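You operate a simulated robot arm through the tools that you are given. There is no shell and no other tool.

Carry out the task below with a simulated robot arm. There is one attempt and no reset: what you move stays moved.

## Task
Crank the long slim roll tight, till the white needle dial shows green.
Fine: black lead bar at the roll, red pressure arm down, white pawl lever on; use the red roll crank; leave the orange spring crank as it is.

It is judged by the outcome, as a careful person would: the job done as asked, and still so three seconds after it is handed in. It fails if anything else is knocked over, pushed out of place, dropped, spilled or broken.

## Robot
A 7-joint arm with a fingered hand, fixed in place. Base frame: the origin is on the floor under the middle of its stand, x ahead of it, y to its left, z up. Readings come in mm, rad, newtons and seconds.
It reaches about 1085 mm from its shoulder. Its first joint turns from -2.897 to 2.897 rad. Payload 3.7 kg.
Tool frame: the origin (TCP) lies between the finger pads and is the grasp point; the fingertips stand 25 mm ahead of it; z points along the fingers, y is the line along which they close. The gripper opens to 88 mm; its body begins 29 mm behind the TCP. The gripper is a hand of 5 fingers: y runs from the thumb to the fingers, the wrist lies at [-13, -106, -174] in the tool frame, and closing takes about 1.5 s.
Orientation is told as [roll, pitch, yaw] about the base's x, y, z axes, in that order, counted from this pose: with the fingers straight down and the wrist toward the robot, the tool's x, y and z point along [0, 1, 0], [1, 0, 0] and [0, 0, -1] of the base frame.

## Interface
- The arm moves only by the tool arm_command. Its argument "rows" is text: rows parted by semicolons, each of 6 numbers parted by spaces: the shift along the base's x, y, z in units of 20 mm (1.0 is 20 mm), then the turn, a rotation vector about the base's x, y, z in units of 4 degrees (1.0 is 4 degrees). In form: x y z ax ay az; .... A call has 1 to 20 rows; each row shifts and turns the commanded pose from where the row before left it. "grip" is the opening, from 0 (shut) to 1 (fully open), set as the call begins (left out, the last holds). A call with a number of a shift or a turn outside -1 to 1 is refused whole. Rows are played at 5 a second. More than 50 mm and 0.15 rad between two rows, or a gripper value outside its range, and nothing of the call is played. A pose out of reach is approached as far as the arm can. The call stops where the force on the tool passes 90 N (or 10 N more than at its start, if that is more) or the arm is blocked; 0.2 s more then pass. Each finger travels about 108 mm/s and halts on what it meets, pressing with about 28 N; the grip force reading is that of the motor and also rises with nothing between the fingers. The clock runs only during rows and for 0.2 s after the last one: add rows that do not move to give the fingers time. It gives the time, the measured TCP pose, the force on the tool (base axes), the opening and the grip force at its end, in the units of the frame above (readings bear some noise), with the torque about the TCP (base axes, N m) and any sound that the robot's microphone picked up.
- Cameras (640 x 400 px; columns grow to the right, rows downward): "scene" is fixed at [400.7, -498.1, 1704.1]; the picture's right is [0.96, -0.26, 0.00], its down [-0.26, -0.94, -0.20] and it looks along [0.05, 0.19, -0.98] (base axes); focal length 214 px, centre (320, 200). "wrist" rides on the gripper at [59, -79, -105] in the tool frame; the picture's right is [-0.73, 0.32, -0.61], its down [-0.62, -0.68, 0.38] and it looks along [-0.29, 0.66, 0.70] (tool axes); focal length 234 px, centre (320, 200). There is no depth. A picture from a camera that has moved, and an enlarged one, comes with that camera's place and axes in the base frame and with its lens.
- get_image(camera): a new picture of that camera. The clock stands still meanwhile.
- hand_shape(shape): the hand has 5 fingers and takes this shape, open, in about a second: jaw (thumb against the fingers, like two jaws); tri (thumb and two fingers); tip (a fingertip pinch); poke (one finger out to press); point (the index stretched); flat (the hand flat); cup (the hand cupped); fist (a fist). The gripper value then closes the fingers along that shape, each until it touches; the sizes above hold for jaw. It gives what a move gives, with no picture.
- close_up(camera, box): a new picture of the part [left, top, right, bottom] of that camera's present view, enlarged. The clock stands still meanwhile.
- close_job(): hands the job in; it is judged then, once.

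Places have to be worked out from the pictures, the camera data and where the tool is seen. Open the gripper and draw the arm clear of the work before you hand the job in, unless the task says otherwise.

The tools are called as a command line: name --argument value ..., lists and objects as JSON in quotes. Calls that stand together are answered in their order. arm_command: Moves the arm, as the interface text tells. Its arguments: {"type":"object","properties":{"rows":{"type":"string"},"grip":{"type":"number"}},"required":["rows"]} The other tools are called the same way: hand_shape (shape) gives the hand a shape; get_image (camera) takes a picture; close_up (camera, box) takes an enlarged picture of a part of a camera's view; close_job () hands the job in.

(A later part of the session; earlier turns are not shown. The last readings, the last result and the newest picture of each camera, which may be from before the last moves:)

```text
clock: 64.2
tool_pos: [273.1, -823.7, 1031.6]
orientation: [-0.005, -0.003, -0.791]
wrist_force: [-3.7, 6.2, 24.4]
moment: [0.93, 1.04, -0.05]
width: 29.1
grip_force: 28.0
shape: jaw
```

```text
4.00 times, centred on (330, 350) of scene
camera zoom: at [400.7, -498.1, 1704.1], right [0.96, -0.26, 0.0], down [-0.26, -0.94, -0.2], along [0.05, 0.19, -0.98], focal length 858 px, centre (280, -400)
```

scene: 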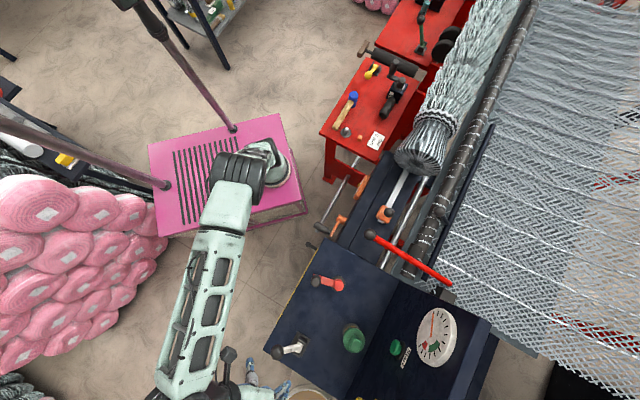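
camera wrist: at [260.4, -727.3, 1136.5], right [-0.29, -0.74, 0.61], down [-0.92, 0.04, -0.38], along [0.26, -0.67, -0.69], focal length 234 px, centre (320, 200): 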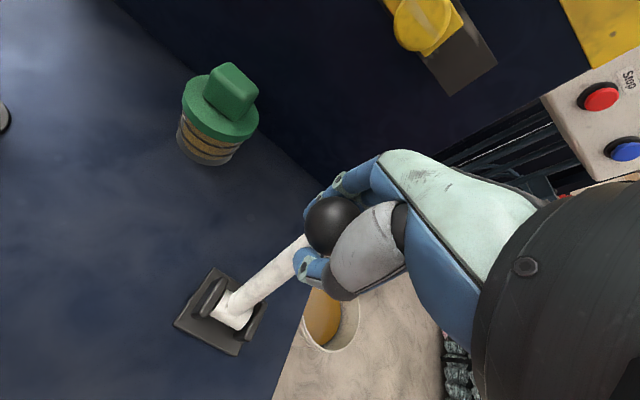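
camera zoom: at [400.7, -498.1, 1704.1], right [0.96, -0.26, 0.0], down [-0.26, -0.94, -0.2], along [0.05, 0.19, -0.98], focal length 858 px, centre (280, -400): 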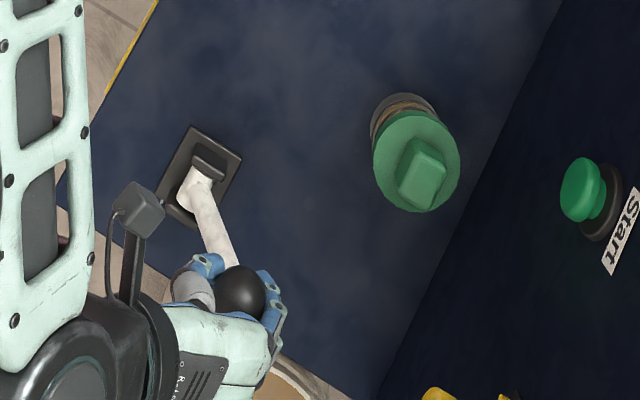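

The lever is past upright (about 15° back). Continuing to its back stop.

arm_command --rows "0.175 -0.178 0 0 0 0;0.175 -0.178 -0.03 0 0 0;0.175 -0.178 -0.06 0 0 0;0.175 -0.178 -0.08 0 0 0"

close_up --camera "scene" --box '[250, 300, 410, 400]'

get_image --camera "wrist"

```text
clock: 65.2
tool_pos: [286.1, -838.1, 1027.1]
orientation: [-0.001, -0.001, -0.792]
wrist_force: [-16.3, 26.8, 17.3]
moment: [1.78, 1.72, -0.01]
width: 27.9
grip_force: 27.8
shape: jaw
```

```text
4.00 times, centred on (330, 350) of scene
camera zoom: at [400.7, -498.1, 1704.1], right [0.96, -0.26, 0.0], down [-0.26, -0.94, -0.2], along [0.05, 0.19, -0.98], focal length 858 px, centre (280, -400)
```

zoom: 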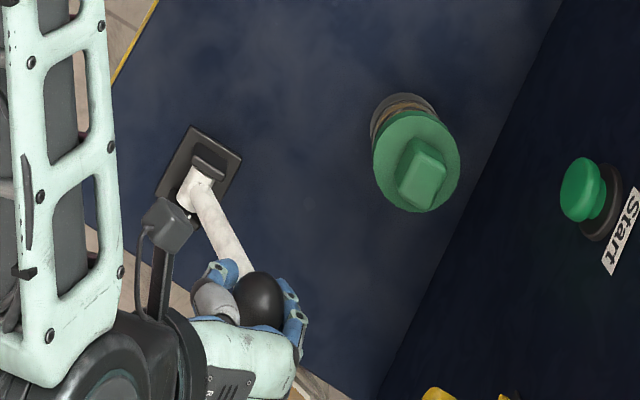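

```text
taken
camera wrist: at [273.2, -741.4, 1131.6], right [-0.29, -0.74, 0.61], down [-0.92, 0.05, -0.38], along [0.25, -0.67, -0.7], focal length 234 px, centre (320, 200)
```

wrist: 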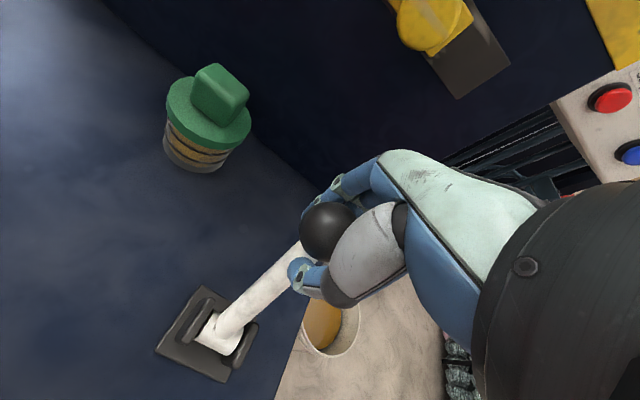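

Resistance is building (~31 N). A few more mm to ensure it's fully at its stop.

arm_command --rows "0.14 -0.142 -0.05 0 0 0;0.14 -0.142 -0.06 0 0 0;0 0 0 0 0 0"

close_up --camera "scene" --box '[250, 300, 410, 400]'

```text
clock: 66.0
tool_pos: [292.8, -843.6, 1026.5]
orientation: [-0.001, -0.002, -0.792]
wrist_force: [-22.0, 31.4, 31.3]
moment: [1.5, 1.49, -0.02]
width: 29.6
grip_force: 28.1
shape: jaw
```

```text
4.00 times, centred on (330, 350) of scene
camera zoom: at [400.7, -498.1, 1704.1], right [0.96, -0.26, 0.0], down [-0.26, -0.94, -0.2], along [0.05, 0.19, -0.98], focal length 858 px, centre (280, -400)
```

zoom: 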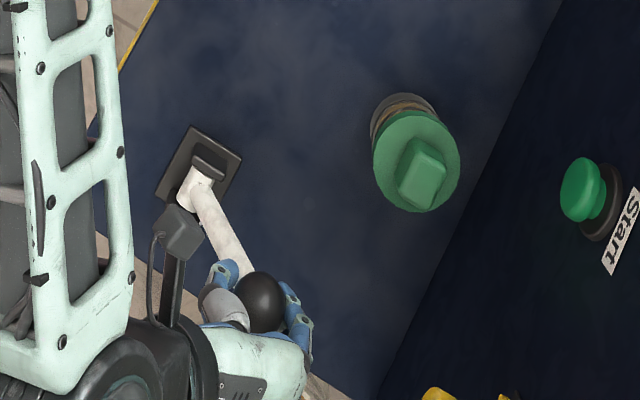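

The lever is at its back stop. I relax, open, and rise.

arm_command --rows "-0.2 0.2 0.2 0 0 0;0 0 0 0 0 0;0 0 0 0 0 0;0 0 0 0 0 0;0 0 0 0 0 0;0 0 0 0 0 0;0 0 0.5 0 0 0;0 0 1 0 0 0;0 0 1 0 0 0;0 0 1 0 0 0;0 0 1 0 0 0;0 0 1 0 0 0;0 0 1 0 0 0;0 0 1 0 0 0" --grip 1

get_image --camera "wrist"

get_image --camera "scene"

```text
clock: 69.0
tool_pos: [289.7, -839.1, 1177.9]
orientation: [-0.001, 0.0, -0.791]
wrist_force: [0.7, -0.3, 1.1]
moment: [-0.03, 0.03, -0.02]
width: 87.9
grip_force: 0.1
shape: jaw
```

```text
taken
camera wrist: at [276.1, -742.9, 1284.5], right [-0.29, -0.74, 0.61], down [-0.92, 0.05, -0.38], along [0.25, -0.67, -0.7], focal length 234 px, centre (320, 200)
```

wrist: 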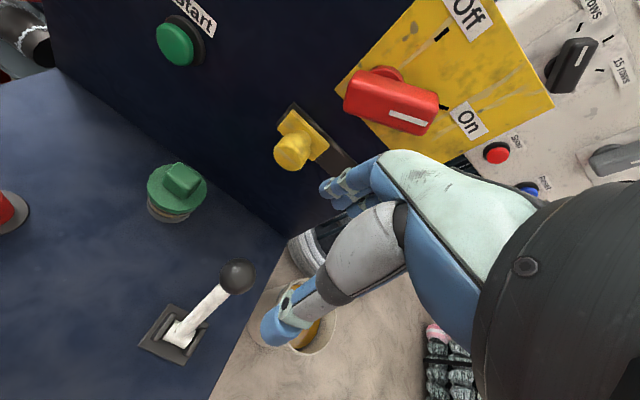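

```text
taken
```

scene: 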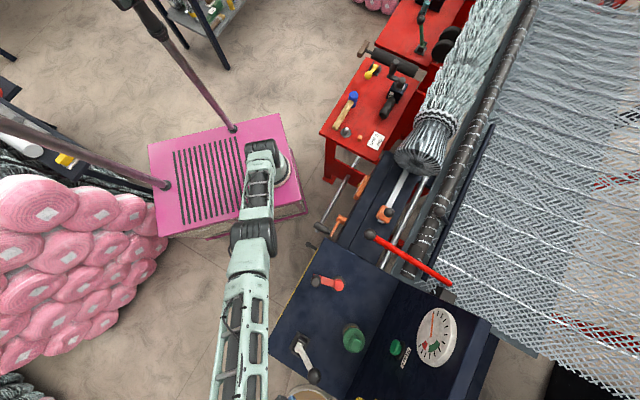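

The pawl lever stays thrown back. Next, the red crank: hub at (424,-647,938), handle vertical with top centre at about (357,-602,1016), radius ≈ 81 mm, ~35 mm thick. I'll approach with yaw 0 so the fingers clear the green-topped jar during rotation.

arm_command --rows "0.24 0.846 0 0 0 0.809;0.24 0.846 0 0 0 0.809;0.24 0.846 0 0 0 0.809;0.24 0.846 0 0 0 0.809;0.24 0.846 0 0 0 0.809;0.24 0.846 -0.1 0 0 0.809;0.24 0.846 -0.1 0 0 0.809;0.24 0.846 -0.2 0 0 0.809;0.24 0.846 -0.2 0 0 0.809;0.24 0.846 -0.2 0 0 0.809;0.24 0.846 -0.3 0 0 0.809;0.24 0.846 -0.3 0 0 0.809;0.24 0.846 -0.3 0 0 0.809;0.24 0.846 -0.3 0 0 0.809"

get_image --camera "wrist"

get_image --camera "scene"

```text
clock: 72.0
tool_pos: [358.3, -605.3, 1139.3]
orientation: [0.0, 0.0, 0.001]
wrist_force: [-0.3, -0.7, -0.8]
moment: [0.01, 0.0, -0.04]
width: 87.5
grip_force: 0.1
shape: jaw
```

```text
taken
camera wrist: at [279.0, -547.8, 1243.9], right [0.32, -0.73, 0.61], down [-0.68, -0.62, -0.38], along [0.66, -0.29, -0.7], focal length 234 px, centre (320, 200)
```

wrist: 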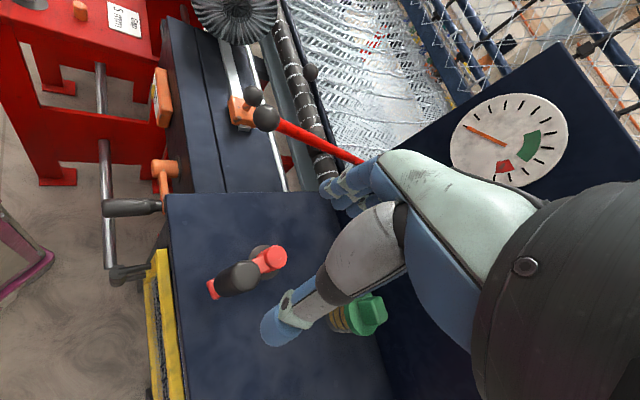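

```text
taken
```

scene: 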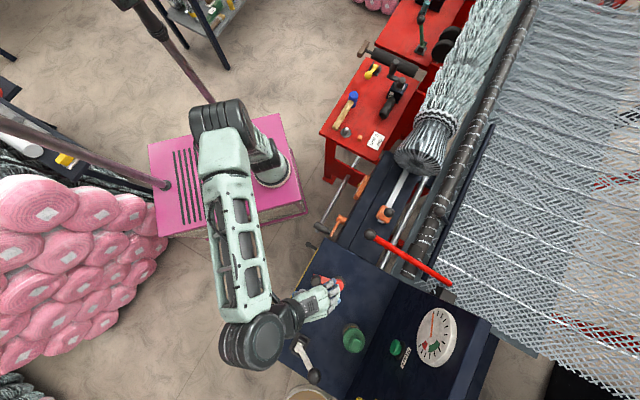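

Handle top confirmed at about (358,-602,1016), and the dial is visible from here at zero. I descend over the handle to z≈992.

arm_command --rows "0 0.15 -0.92 0 0 0;0 0 -0.92 0 0 0;0 0 -0.92 0 0 0;0 0 -0.92 0 0 0;0 0 -0.92 0 0 0;0 0 -0.92 0 0 0;0 0 -0.92 0 0 0;0 0 -0.92 0 0 0"

get_image --camera "wrist"

```text
clock: 73.8
tool_pos: [358.0, -601.1, 991.3]
orientation: [0.0, 0.0, 0.0]
wrist_force: [-0.5, 0.0, 0.4]
moment: [0.02, 0.01, -0.02]
width: 87.5
grip_force: 0.0
shape: jaw
```

```text
taken
camera wrist: at [279.0, -543.3, 1096.0], right [0.32, -0.73, 0.61], down [-0.68, -0.62, -0.38], along [0.66, -0.29, -0.7], focal length 234 px, centre (320, 200)
```

wrist: 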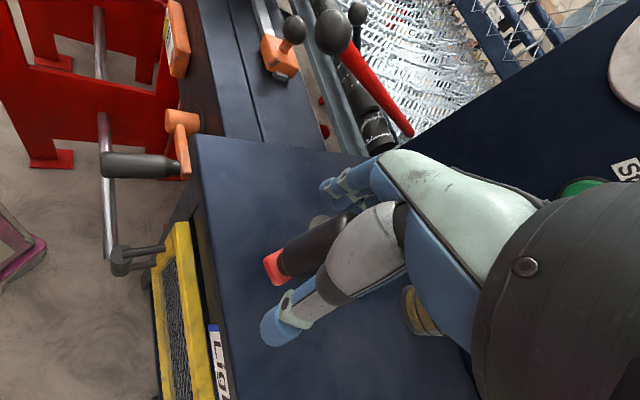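

The handle stands between thumb and fingers. I close on it.

arm_command --rows "0 0 0 0 0 0;0 0 0 0 0 0;0 0 0 0 0 0;0 0 0 0 0 0;0 0 0 0 0 0;0 0 0 0 0 0;0 0 0 0 0 0" --grip 0.2

get_image --camera "wrist"

close_up --camera "scene" --box '[370, 280, 530, 380]'

```text
clock: 75.4
tool_pos: [357.3, -600.9, 990.8]
orientation: [0.001, 0.001, -0.001]
wrist_force: [-3.2, 0.7, -4.7]
moment: [0.01, 0.06, -0.01]
width: 21.6
grip_force: 28.6
shape: jaw
```

```text
taken
camera wrist: at [278.9, -543.3, 1096.1], right [0.32, -0.73, 0.61], down [-0.68, -0.62, -0.38], along [0.66, -0.29, -0.7], focal length 234 px, centre (320, 200)
```

wrist: 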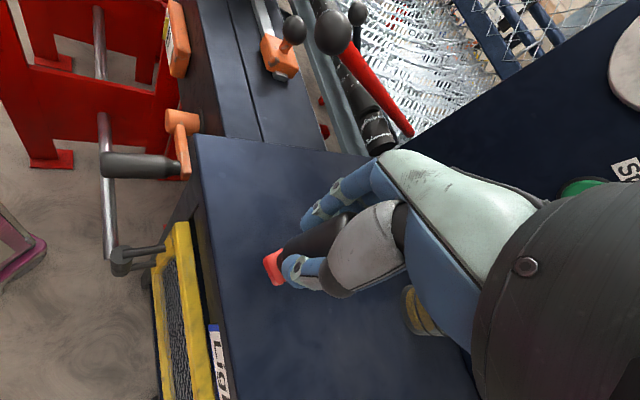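

```text
4.00 times, centred on (450, 330) of scene
camera zoom: at [400.7, -498.1, 1704.1], right [0.96, -0.26, 0.0], down [-0.26, -0.94, -0.2], along [0.05, 0.19, -0.98], focal length 858 px, centre (-200, -320)
```

zoom: 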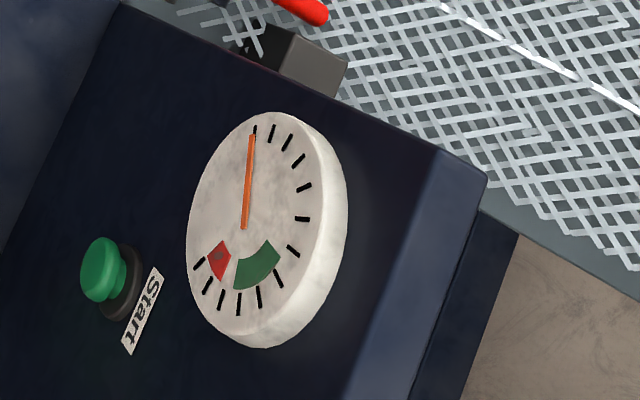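

Gripped. I try a small clockwise (seen from above) turn of about 10° while watching the force and dial.

arm_command --rows "0.1 0.14 0 0 0 0;0.1 0.135 0 0 0 0;0.11 0.13 0 0 0 0;0.11 0.125 0 0 0 0"

close_up --camera "scene" --box '[270, 250, 430, 350]'

close_up --camera "scene" --box '[370, 280, 530, 380]'

```text
clock: 76.4
tool_pos: [364.6, -591.7, 990.6]
orientation: [0.001, -0.001, 0.0]
wrist_force: [-4.3, 1.1, -5.9]
moment: [0.02, 0.05, -0.03]
width: 21.3
grip_force: 27.8
shape: jaw
```

```text
4.00 times, centred on (350, 300) of scene
camera zoom: at [400.7, -498.1, 1704.1], right [0.96, -0.26, 0.0], down [-0.26, -0.94, -0.2], along [0.05, 0.19, -0.98], focal length 858 px, centre (200, -200)
```

zoom: 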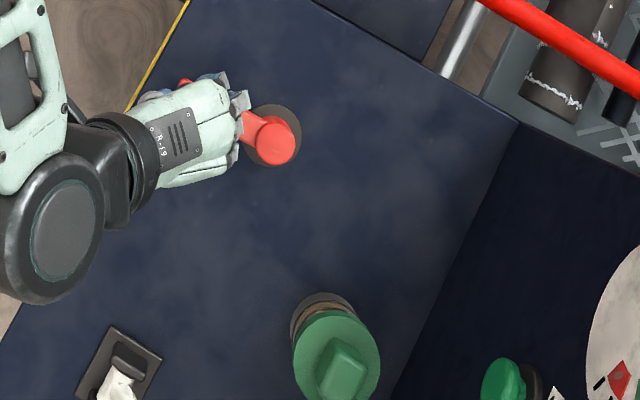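

```text
4.00 times, centred on (450, 330) of scene
camera zoom: at [400.7, -498.1, 1704.1], right [0.96, -0.26, 0.0], down [-0.26, -0.94, -0.2], along [0.05, 0.19, -0.98], focal length 858 px, centre (-200, -320)
```

zoom: 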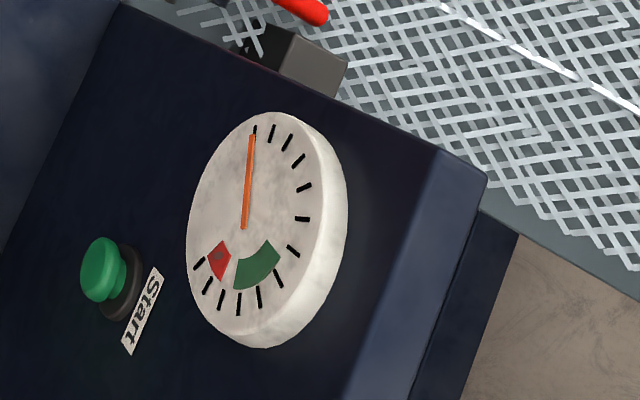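

It turns easily; the needle hasn't visibly moved yet. I continue clockwise another ~24° and check the dial.

arm_command --rows "0.207 0.193 0 0 0 0;0.22 0.178 0 0 0 0;0.231 0.162 0 0 0 0;0.242 0.146 0 0 0 0;0.252 0.128 0 0 0 0;0.26 0.111 0 0 0 0"

close_up --camera "scene" --box '[270, 250, 430, 350]'

close_up --camera "scene" --box '[370, 280, 530, 380]'

```text
clock: 77.8
tool_pos: [394.5, -572.7, 989.9]
orientation: [0.0, -0.002, -0.001]
wrist_force: [0.7, 0.9, 0.1]
moment: [-0.03, -0.02, -0.01]
width: 15.6
grip_force: 27.8
shape: jaw
```

```text
4.00 times, centred on (350, 300) of scene
camera zoom: at [400.7, -498.1, 1704.1], right [0.96, -0.26, 0.0], down [-0.26, -0.94, -0.2], along [0.05, 0.19, -0.98], focal length 858 px, centre (200, -200)
```

zoom: 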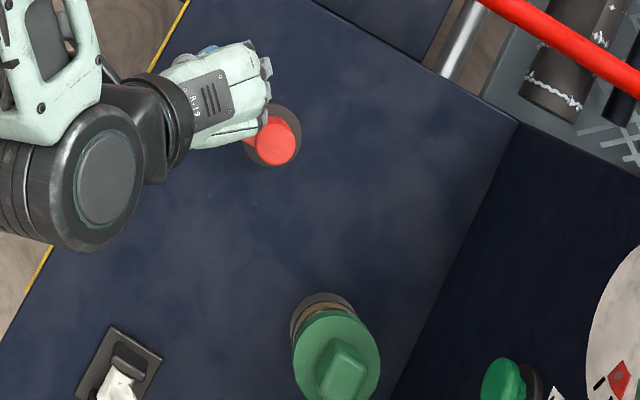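

```text
4.00 times, centred on (450, 330) of scene
camera zoom: at [400.7, -498.1, 1704.1], right [0.96, -0.26, 0.0], down [-0.26, -0.94, -0.2], along [0.05, 0.19, -0.98], focal length 858 px, centre (-200, -320)
```

zoom: 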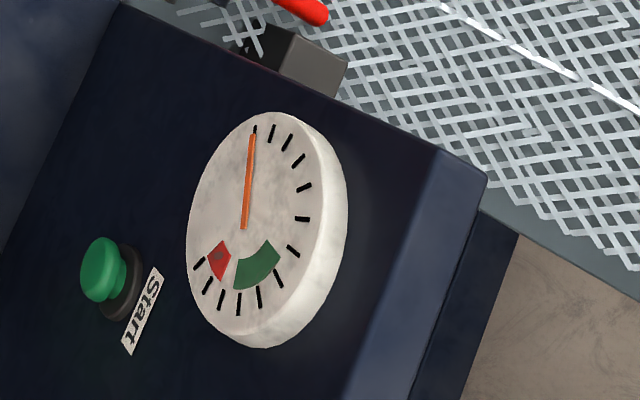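

The width dropped to 15.6 mm, so the handle probably slipped out of the fingers. I check the wrist view.

get_image --camera "wrist"

close_up --camera "wrist" --box '[200, 140, 400, 340]'

```text
taken
camera wrist: at [315.4, -514.5, 1095.9], right [0.32, -0.73, 0.61], down [-0.68, -0.62, -0.38], along [0.66, -0.29, -0.7], focal length 234 px, centre (320, 200)
```

wrist: 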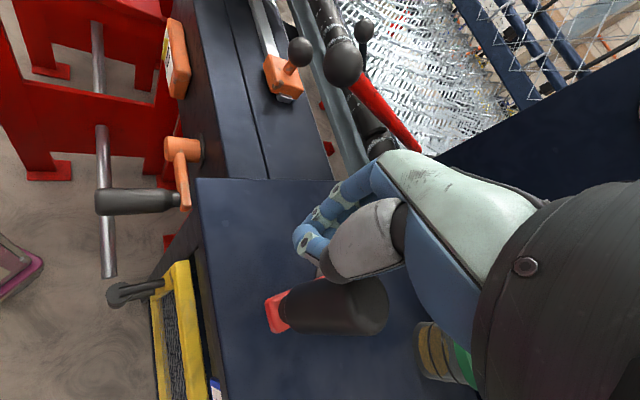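

```text
2.00 times, centred on (300, 240) of wrist
camera zoom: at [315.4, -514.5, 1095.9], right [0.32, -0.73, 0.61], down [-0.68, -0.62, -0.38], along [0.66, -0.29, -0.7], focal length 468 px, centre (360, 120)
```

zoom: 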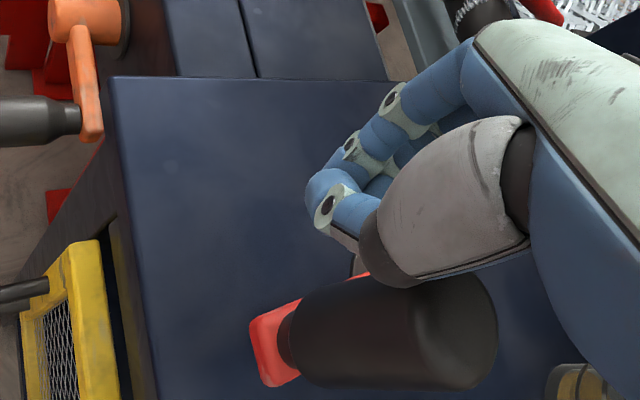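

The handle slid out sideways past the thumb (the pinch only resisted by friction in that direction). I'll rise clear and look at the single-finger shapes, which could push the handle around the full circle without regrasping.

arm_command --rows "0 0.3 0.5 0 0 0;0 0 1 0 0 0;0 0 1 0 0 0;0 0 1 0 0 0;0 0 1 0 0 0;0 0 1 0 0 0;0 0 1 0 0 0;0 0 1 0 0 0;0 0 1 0 0 0" --grip 1

hand_shape --shape "point"

get_image --camera "wrist"

get_image --camera "scene"

```text
clock: 79.8
tool_pos: [394.0, -564.1, 1160.6]
orientation: [-0.001, 0.0, 0.003]
wrist_force: [0.3, 0.2, -0.8]
moment: [0.0, 0.04, 0.0]
width: 87.4
grip_force: 0.0
shape: jaw
```

```text
clock: 80.7
tool_pos: [394.8, -565.2, 1159.5]
orientation: [0.0, 0.001, 0.001]
wrist_force: [-0.3, 0.6, 0.0]
moment: [0.01, -0.02, 0.01]
width: 80.6
grip_force: 0.0
shape: point
```

```text
taken
camera wrist: at [315.8, -507.6, 1265.5], right [0.32, -0.73, 0.61], down [-0.68, -0.62, -0.38], along [0.66, -0.29, -0.7], focal length 234 px, centre (320, 200)
```

wrist: 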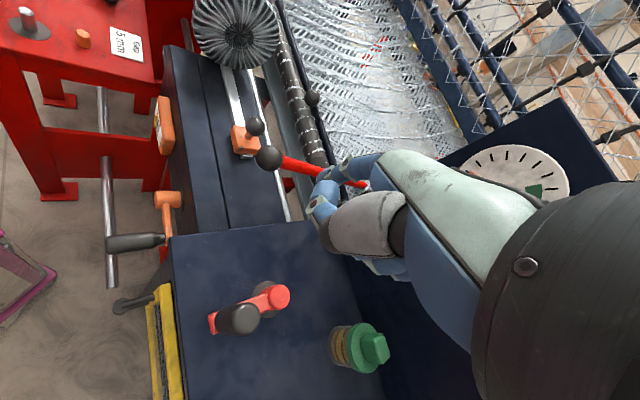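

```text
taken
```

scene: 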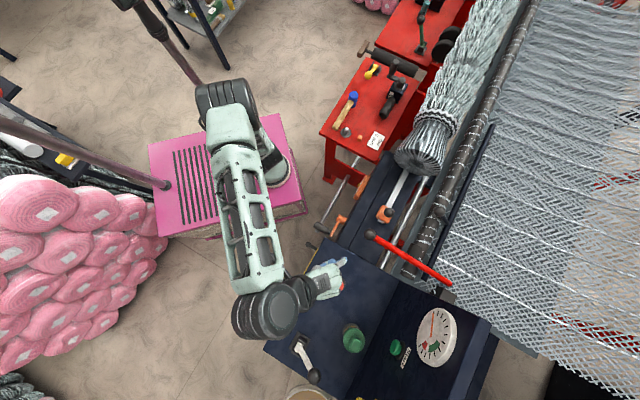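

close_up --camera "wrist" --box '[260, 120, 460, 320]'

close_up --camera "scene" --box '[270, 235, 398, 315]'

hand_shape --shape "poke"

close_up --camera "wrist" --box '[200, 120, 460, 380]'

close_up --camera "scene" --box '[270, 235, 398, 315]'

```text
2.00 times, centred on (360, 220) of wrist
camera zoom: at [315.8, -507.6, 1265.5], right [0.32, -0.73, 0.61], down [-0.68, -0.62, -0.38], along [0.66, -0.29, -0.7], focal length 468 px, centre (240, 160)
```

zoom: 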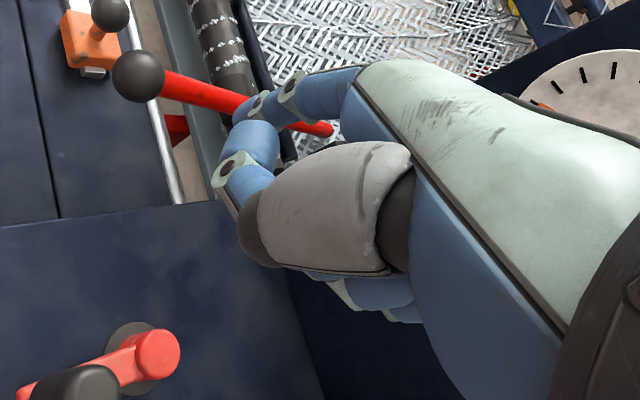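

```text
5.00 times, centred on (334, 275) of scene
camera zoom: at [400.7, -498.1, 1704.1], right [0.96, -0.26, 0.0], down [-0.26, -0.94, -0.2], along [0.05, 0.19, -0.98], focal length 1072 px, centre (250, -175)
```

zoom: 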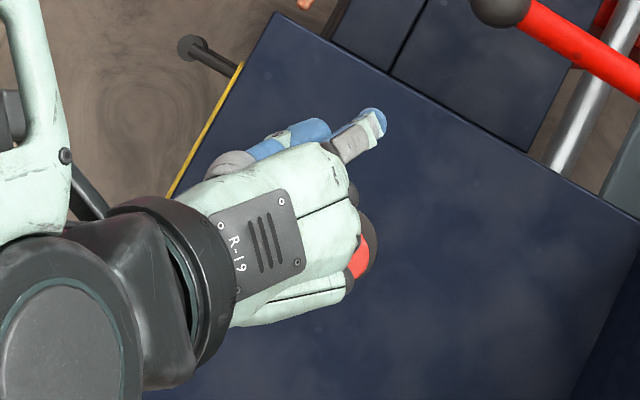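

```text
clock: 81.6
tool_pos: [394.0, -564.7, 1160.4]
orientation: [-0.001, 0.0, 0.002]
wrist_force: [-0.2, -0.3, -0.6]
moment: [0.01, 0.02, 0.01]
width: 0.1
grip_force: 0.1
shape: poke
```

```text
1.54 times, centred on (330, 250) of wrist
camera zoom: at [315.8, -507.6, 1265.5], right [0.32, -0.73, 0.61], down [-0.68, -0.62, -0.38], along [0.66, -0.29, -0.7], focal length 360 px, centre (305, 123)
```

zoom: 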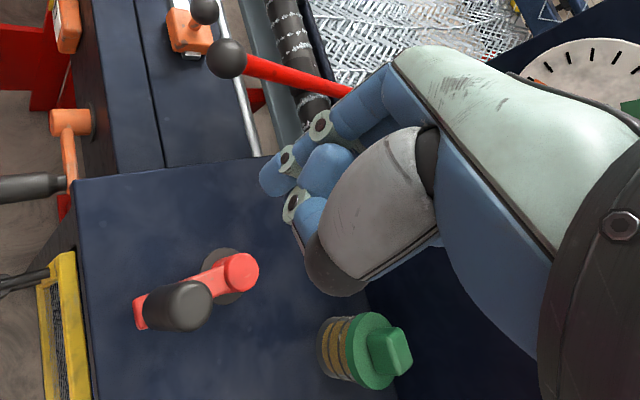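

```text
5.00 times, centred on (334, 275) of scene
camera zoom: at [400.7, -498.1, 1704.1], right [0.96, -0.26, 0.0], down [-0.26, -0.94, -0.2], along [0.05, 0.19, -0.98], focal length 1072 px, centre (250, -175)
```

zoom: 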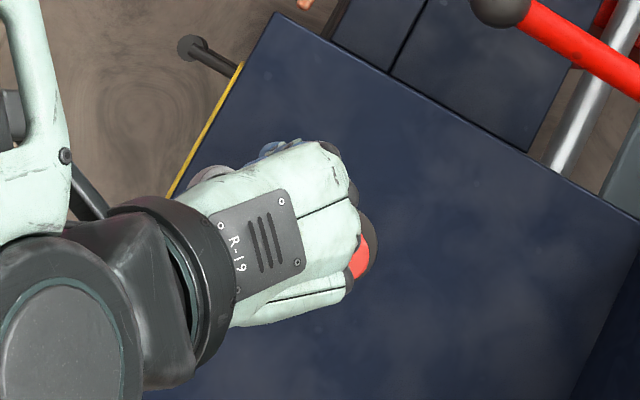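

The handle seems to have turned ~10° clockwise and then been blocked, which fits an engaged pawl; so tightening should be counter-clockwise. I return to the jaw shape and yaw to about -130°, so the closing line lies along the crank's tangent and the thumb/fingers positively drive the handle.

hand_shape --shape "jaw"

arm_command --rows "0 0 0 0 0 -1;0 0 0 0 0 -1;0 0 0 0 0 -1;0 0 0 0 0 -1;0 0 0 0 0 -1;0 0 0 0 0 -1;0 0 0 0 0 -1;0 0 0 0 0 -1;0 0 0 0 0 -1;0 0 0 0 0 -1;0 0 0 0 0 -1;0 0 0 0 0 -1;0 0 0 0 0 -1;0 0 0 0 0 -1;0 0 0 0 0 -1;0 0 0 0 0 -1;0 0 0 0 0 -1;0 0 0 0 0 -1;0 0 0 0 0 -1;0 0 0 0 0 -1" --grip 1

get_image --camera "wrist"

close_up --camera "scene" --box '[250, 220, 410, 320]'

```text
clock: 82.5
tool_pos: [394.8, -565.4, 1158.6]
orientation: [0.0, -0.002, 0.0]
wrist_force: [-0.2, -0.3, 0.2]
moment: [0.01, -0.03, 0.02]
width: 87.7
grip_force: 0.1
shape: jaw
```

```text
clock: 86.7
tool_pos: [393.7, -567.0, 1160.0]
orientation: [0.0, 0.001, -1.396]
wrist_force: [-0.7, -0.3, 0.3]
moment: [0.0, 0.02, -0.03]
width: 87.9
grip_force: 0.0
shape: jaw
```

```text
taken
camera wrist: at [438.3, -479.5, 1266.3], right [-0.66, -0.44, 0.61], down [-0.73, 0.56, -0.38], along [-0.17, -0.7, -0.7], focal length 234 px, centre (320, 200)
```

wrist: 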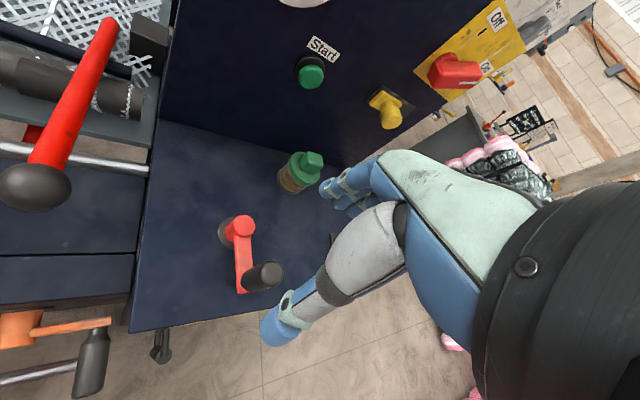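

```text
4.00 times, centred on (330, 270) of scene
camera zoom: at [400.7, -498.1, 1704.1], right [0.96, -0.26, 0.0], down [-0.26, -0.94, -0.2], along [0.05, 0.19, -0.98], focal length 858 px, centre (280, -80)
```

zoom: 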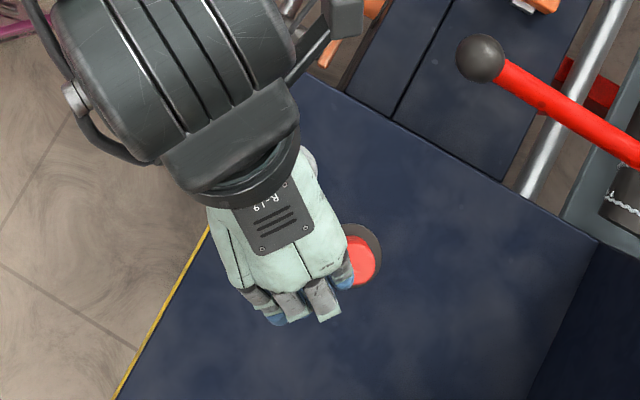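

close_up --camera "wrist" --box '[200, 190, 328, 310]'

```text
3.33 times, centred on (264, 250) of wrist
camera zoom: at [438.3, -479.5, 1266.3], right [-0.66, -0.44, 0.61], down [-0.73, 0.56, -0.38], along [-0.17, -0.7, -0.7], focal length 781 px, centre (507, 33)
```

zoom: 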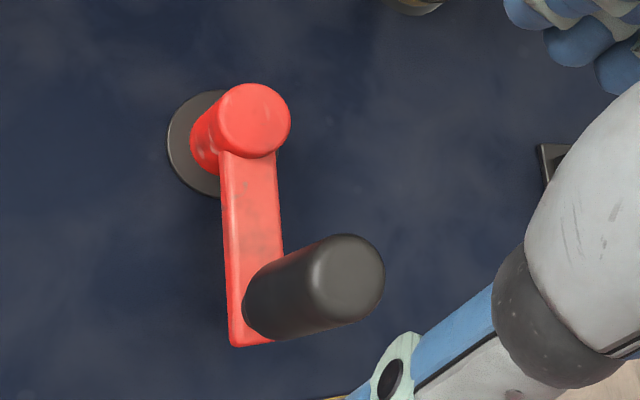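

Handle top is at about (368,-596), hub at (424.5,-649), R≈78 mm, handle azimuth ≈137°. I finish the yaw to about -133° and move directly above the handle.

arm_command --rows "-0.1 -0.11 -0.15 0 0 -1;-0.1 -0.11 -0.15 0 0 -1;-0.1 -0.11 -0.15 0 0 -1;-0.1 -0.11 -0.15 0 0 -1;-0.1 -0.11 -0.15 0 0 -1;-0.1 -0.11 -0.15 0 0 -1;-0.1 -0.11 -0.15 0 0 -1;-0.1 -0.11 -0.15 0 0 -1;-0.1 -0.11 -0.15 0 0 -1;-0.1 -0.11 -0.15 0 0 -1;-0.1 -0.11 -0.15 0 0 -1;-0.1 -0.11 -0.15 0 0 -1;-0.1 -0.11 -0.15 0 0 -1"

get_image --camera "wrist"

get_image --camera "scene"

```text
clock: 89.5
tool_pos: [367.4, -594.4, 1120.5]
orientation: [-0.003, 0.0, -2.304]
wrist_force: [0.3, -0.5, -0.7]
moment: [-0.01, -0.03, 0.02]
width: 87.8
grip_force: 0.0
shape: jaw
```

```text
taken
camera wrist: at [463.8, -576.9, 1227.0], right [-0.76, 0.25, 0.61], down [-0.01, 0.92, -0.38], along [-0.66, -0.29, -0.7], focal length 234 px, centre (320, 200)
```

wrist: 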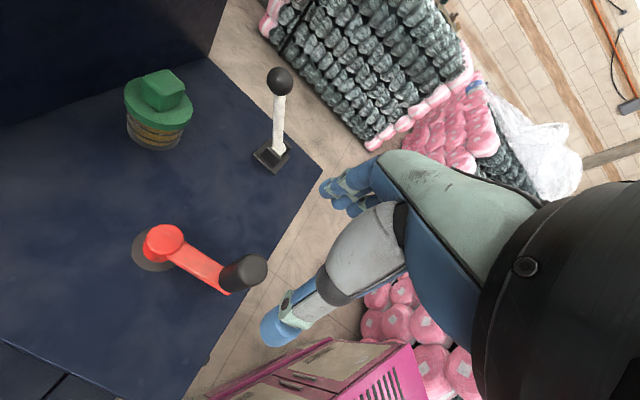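

```text
taken
```

scene: 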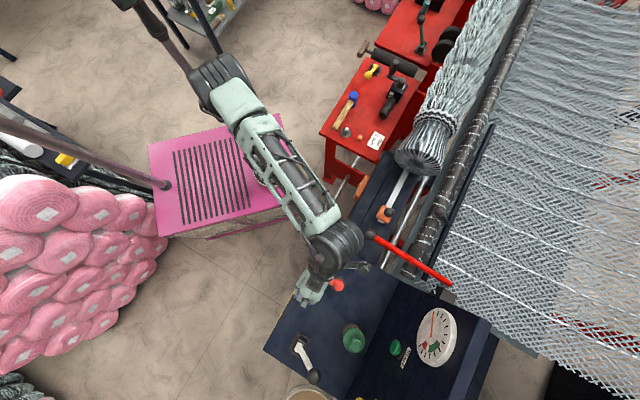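

Good. Descend onto the handle to z≈990 and close.

arm_command --rows "0.1 -0.08 -0.93 0 0 0;0 0 -0.93 0 0 0;0 0 -0.93 0 0 0;0 0 -0.93 0 0 0;0 0 -0.93 0 0 0;0 0 -0.93 0 0 0;0 0 -0.93 0 0 0"

arm_command --rows "0 0 0 0 0 0;0 0 0 0 0 0;0 0 0 0 0 0;0 0 0 0 0 0;0 0 0 0 0 0;0 0 0 0 0 0;0 0 0 0 0 0" --grip 0.1

get_image --camera "wrist"

```text
clock: 91.1
tool_pos: [370.0, -597.7, 991.0]
orientation: [0.001, -0.001, -2.302]
wrist_force: [-0.2, 0.9, 0.2]
moment: [0.02, -0.01, 0.01]
width: 88.0
grip_force: 0.0
shape: jaw
```

```text
clock: 92.7
tool_pos: [370.3, -598.2, 990.8]
orientation: [-0.002, 0.001, -2.303]
wrist_force: [1.8, 0.9, -2.5]
moment: [-0.01, -0.03, 0.0]
width: 23.6
grip_force: 28.2
shape: jaw
```

```text
taken
camera wrist: at [467.2, -578.7, 1096.7], right [-0.76, 0.24, 0.61], down [-0.01, 0.92, -0.38], along [-0.65, -0.29, -0.7], focal length 234 px, centre (320, 200)
```

wrist: 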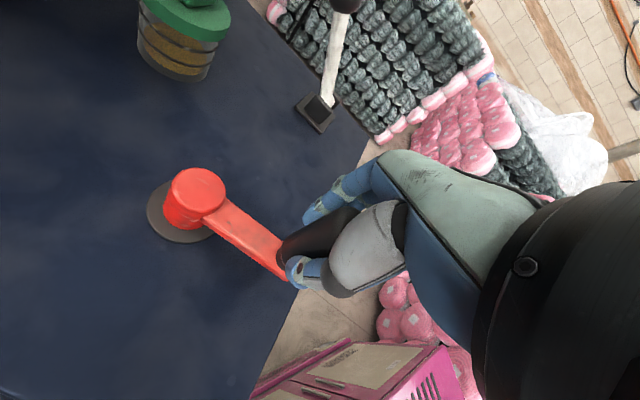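

Gripped (23.6 mm) with the jaws aligned to the tangent. I now crank counter-clockwise 12°, yawing along, and check force and dial.

arm_command --rows "-0.171 -0.196 0 0 0 1;-0.157 -0.207 0 0 0 1;-0.142 -0.218 0 0 0 1"

get_image --camera "wrist"

close_up --camera "scene" --box '[370, 280, 530, 380]'

```text
clock: 93.5
tool_pos: [360.3, -609.4, 991.4]
orientation: [0.0, 0.001, -2.092]
wrist_force: [1.8, 1.3, 2.2]
moment: [0.03, -0.04, 0.01]
width: 23.7
grip_force: 28.4
shape: jaw
```

```text
taken
camera wrist: at [451.3, -570.7, 1096.3], right [-0.79, 0.08, 0.61], down [-0.2, 0.9, -0.38], along [-0.58, -0.42, -0.7], focal length 234 px, centre (320, 200)
```

wrist: 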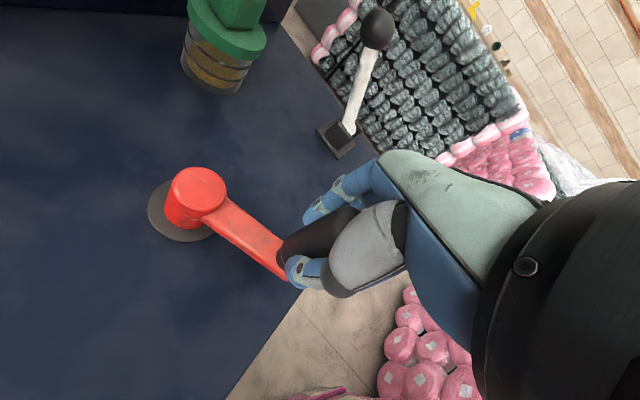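

```text
4.00 times, centred on (450, 330) of scene
camera zoom: at [400.7, -498.1, 1704.1], right [0.96, -0.26, 0.0], down [-0.26, -0.94, -0.2], along [0.05, 0.19, -0.98], focal length 858 px, centre (-200, -320)
```

zoom: 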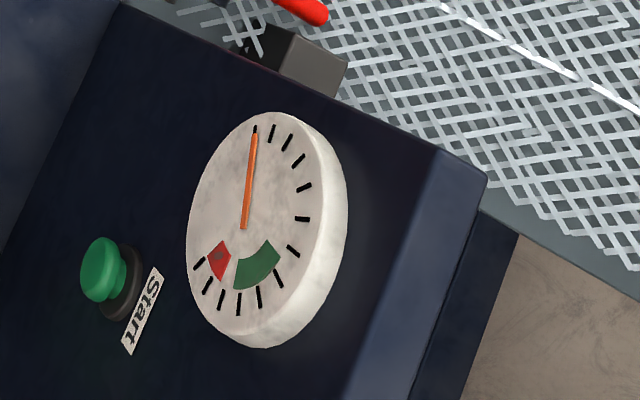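

The crank follows the hand cleanly with low force. I zoom in on the dial to check for any needle movement.

close_up --camera "scene" --box '[412, 304, 476, 344]'

```text
10.00 times, centred on (444, 324) of scene
camera zoom: at [400.7, -498.1, 1704.1], right [0.96, -0.26, 0.0], down [-0.26, -0.94, -0.2], along [0.05, 0.19, -0.98], focal length 2145 px, centre (-920, -1040)
```

zoom: 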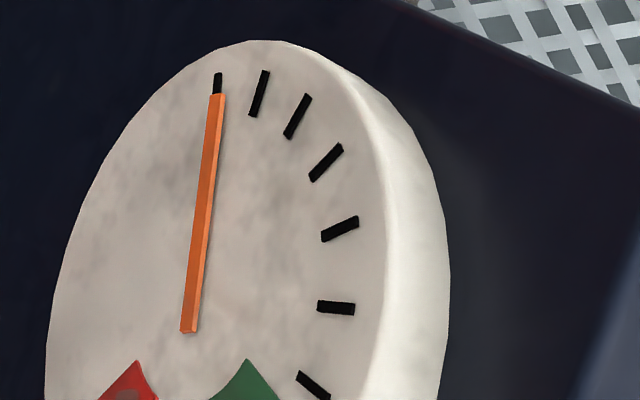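

Needle sits about at tick 0 (slightly moved). I continue counter-clockwise another 20°.

arm_command --rows "-0.126 -0.227 0 0 0 1;-0.11 -0.235 0 0 0 1;-0.094 -0.242 0 0 0 1;-0.076 -0.248 0 0 0 1;-0.059 -0.253 0 0 0 1"

close_up --camera "scene" --box '[412, 304, 476, 344]'

close_up --camera "wrist" --box '[120, 120, 440, 320]'

```text
clock: 94.7
tool_pos: [351.7, -633.1, 990.6]
orientation: [0.002, 0.001, -1.744]
wrist_force: [1.1, 0.8, 1.0]
moment: [0.0, 0.02, -0.02]
width: 23.7
grip_force: 27.8
shape: jaw
```

```text
10.00 times, centred on (444, 324) of scene
camera zoom: at [400.7, -498.1, 1704.1], right [0.96, -0.26, 0.0], down [-0.26, -0.94, -0.2], along [0.05, 0.19, -0.98], focal length 2145 px, centre (-920, -1040)
```

zoom: 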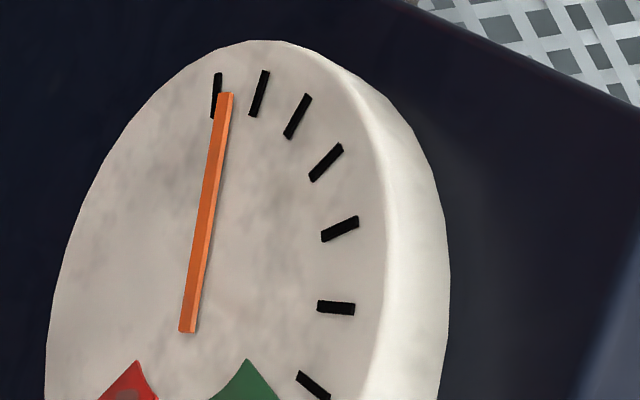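

```text
2.00 times, centred on (280, 220) of wrist
camera zoom: at [422.9, -566.0, 1096.4], right [-0.77, -0.19, 0.61], down [-0.5, 0.78, -0.38], along [-0.4, -0.6, -0.7], focal length 468 px, centre (400, 160)
```

zoom: 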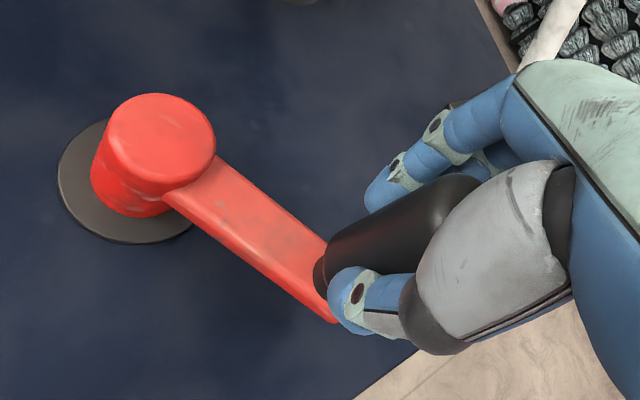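

Needle is rising with counter-clockwise cranking (~1 tick per 100°). Here I open the fingers briefly to test whether the pawl holds, and raise my grip ~14 mm for more clearance above the jar.

arm_command --rows "0 0 0 0 0 0;0 0 0 0 0 0;0 0 0 0 0 0;0 0 0 0 0 0;0 0 0.35 0 0 0;0 0 0.35 0 0 0;0 0 0 0 0 0" --grip 0.6

close_up --camera "scene" --box '[412, 304, 476, 344]'

close_up --camera "wrist" --box '[120, 120, 440, 320]'

```text
clock: 96.3
tool_pos: [350.2, -632.4, 1004.1]
orientation: [0.0, 0.0, -1.746]
wrist_force: [0.7, 0.1, 0.6]
moment: [-0.04, 0.0, -0.02]
width: 52.5
grip_force: 0.1
shape: jaw
```

```text
10.00 times, centred on (444, 324) of scene
camera zoom: at [400.7, -498.1, 1704.1], right [0.96, -0.26, 0.0], down [-0.26, -0.94, -0.2], along [0.05, 0.19, -0.98], focal length 2145 px, centre (-920, -1040)
```

zoom: 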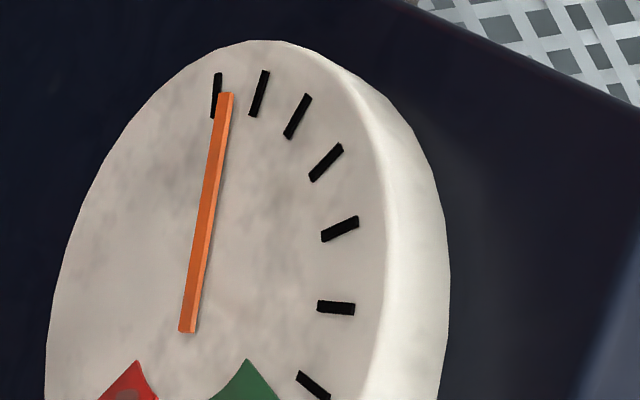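

```text
2.00 times, centred on (280, 220) of wrist
camera zoom: at [423.1, -566.2, 1111.2], right [-0.77, -0.19, 0.61], down [-0.5, 0.78, -0.38], along [-0.4, -0.6, -0.7], focal length 468 px, centre (400, 160)
```

zoom: 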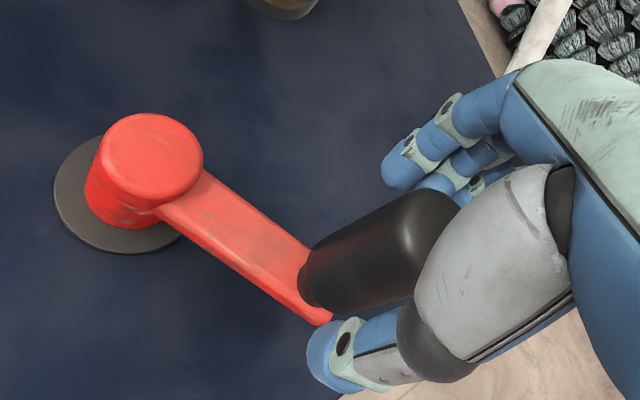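

The needle holds with the fingers open — the pawl is engaged. I re-close and continue counter-clockwise by 40°.

arm_command --rows "0 0 0 0 0 0;0 0 0 0 0 0;0 0 0 0 0 0;0 0 0 0 0 0;-0.045 -0.256 0 0 0 1;-0.027 -0.258 0 0 0 1;-0.009 -0.26 0 0 0 1;0.009 -0.26 0 0 0 1;0.027 -0.258 0 0 0 1;0.045 -0.256 0 0 0 1;0.063 -0.252 0 0 0 1;0.08 -0.247 0 0 0 1;0.097 -0.241 0 0 0 1;0.114 -0.233 0 0 0 1" --grip 0.1

get_image --camera "wrist"

close_up --camera "scene" --box '[412, 304, 476, 344]'

```text
clock: 99.3
tool_pos: [357.3, -683.5, 1005.3]
orientation: [0.0, 0.0, -1.045]
wrist_force: [-3.5, -0.6, 2.5]
moment: [-0.02, 0.03, -0.03]
width: 22.3
grip_force: 28.4
shape: jaw
```

```text
taken
camera wrist: at [369.2, -586.2, 1110.6], right [-0.47, -0.64, 0.61], down [-0.88, 0.28, -0.38], along [0.08, -0.71, -0.7], focal length 234 px, centre (320, 200)
```

wrist: 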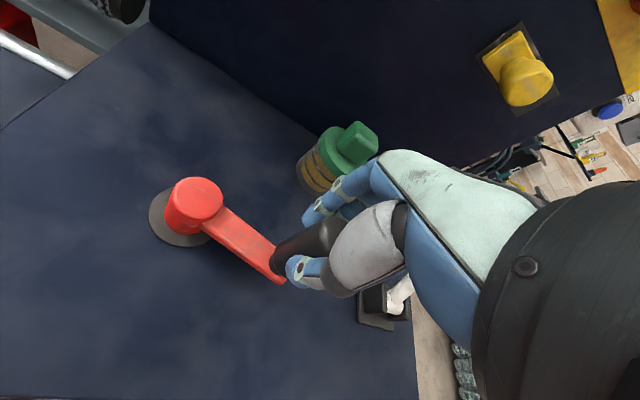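

```text
10.00 times, centred on (444, 324) of scene
camera zoom: at [400.7, -498.1, 1704.1], right [0.96, -0.26, 0.0], down [-0.26, -0.94, -0.2], along [0.05, 0.19, -0.98], focal length 2145 px, centre (-920, -1040)
```

zoom: 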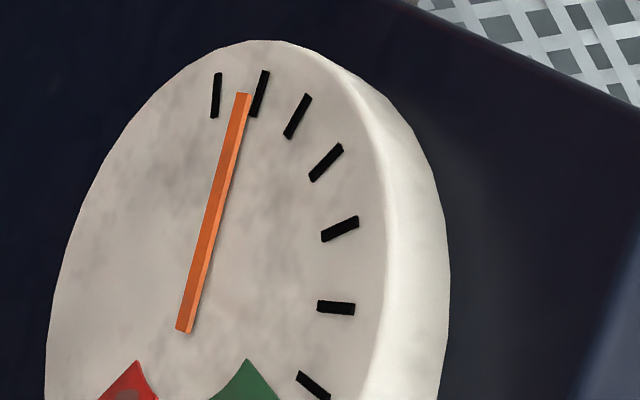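

Needle at ~0.7 tick. Continuing 28° more, then I'll check jar clearance.

arm_command --rows "0.13 -0.225 0 0 0 1;0.145 -0.215 0 0 0 1;0.16 -0.205 0 0 0 1;0.174 -0.193 0 0 0 1;0.187 -0.18 0 0 0 1;0.199 -0.167 0 0 0 1;0.21 -0.153 0 0 0 1"

get_image --camera "wrist"

close_up --camera "scene" --box '[270, 270, 430, 370]'

```text
clock: 100.9
tool_pos: [382.8, -711.5, 1005.4]
orientation: [0.0, 0.001, -0.556]
wrist_force: [-5.3, -4.2, -1.1]
moment: [-0.09, 0.04, 0.0]
width: 21.9
grip_force: 28.2
shape: jaw
```

```text
taken
camera wrist: at [346.6, -620.0, 1110.9], right [-0.11, -0.79, 0.61], down [-0.91, -0.17, -0.38], along [0.4, -0.59, -0.7], focal length 234 px, centre (320, 200)
```

wrist: 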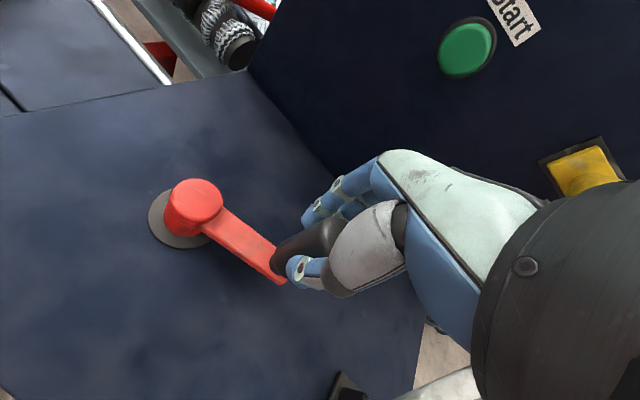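

```text
4.00 times, centred on (350, 320) of scene
camera zoom: at [400.7, -498.1, 1704.1], right [0.96, -0.26, 0.0], down [-0.26, -0.94, -0.2], along [0.05, 0.19, -0.98], focal length 858 px, centre (200, -280)
```

zoom: 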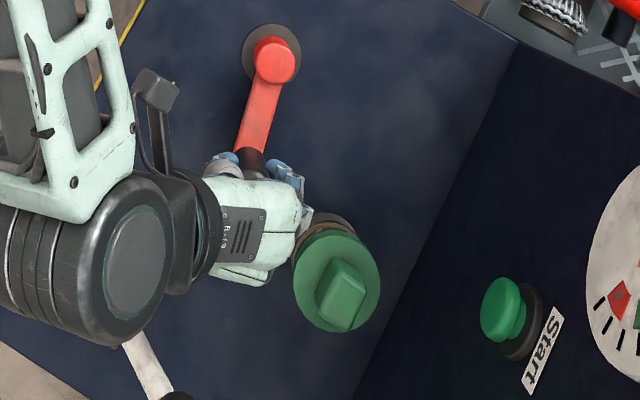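

Clearance looks fine (fingers are above the lid height and 40+ mm away). Continuing past the closest point to the jar in small chunks.

arm_command --rows "0.22 -0.138 0 0 0 1;0.229 -0.122 0 0 0 1;0.237 -0.106 0 0 0 1;0.244 -0.089 0 0 0 1"

close_up --camera "scene" --box '[270, 270, 430, 370]'

get_image --camera "wrist"

```text
clock: 101.9
tool_pos: [401.7, -719.4, 1004.6]
orientation: [-0.001, 0.0, -0.279]
wrist_force: [-3.4, -5.9, 2.8]
moment: [-0.12, -0.01, 0.0]
width: 22.0
grip_force: 27.8
shape: jaw
```

```text
4.00 times, centred on (350, 320) of scene
camera zoom: at [400.7, -498.1, 1704.1], right [0.96, -0.26, 0.0], down [-0.26, -0.94, -0.2], along [0.05, 0.19, -0.98], focal length 858 px, centre (200, -280)
```

zoom: 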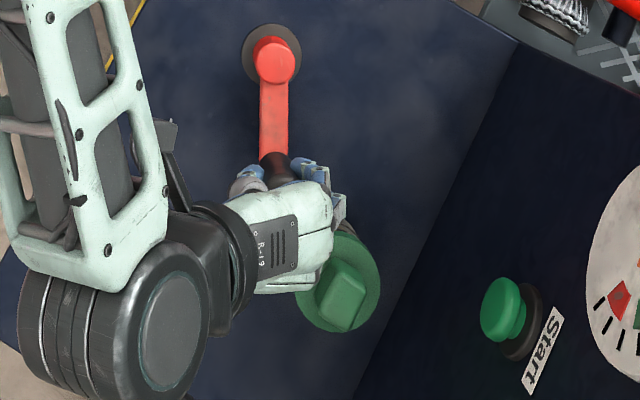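

```text
taken
camera wrist: at [341.7, -642.8, 1110.6], right [0.11, -0.79, 0.61], down [-0.83, -0.41, -0.38], along [0.55, -0.46, -0.7], focal length 234 px, centre (320, 200)
```

wrist: 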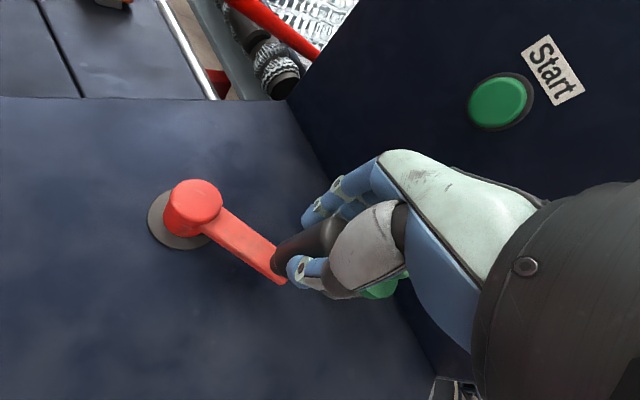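

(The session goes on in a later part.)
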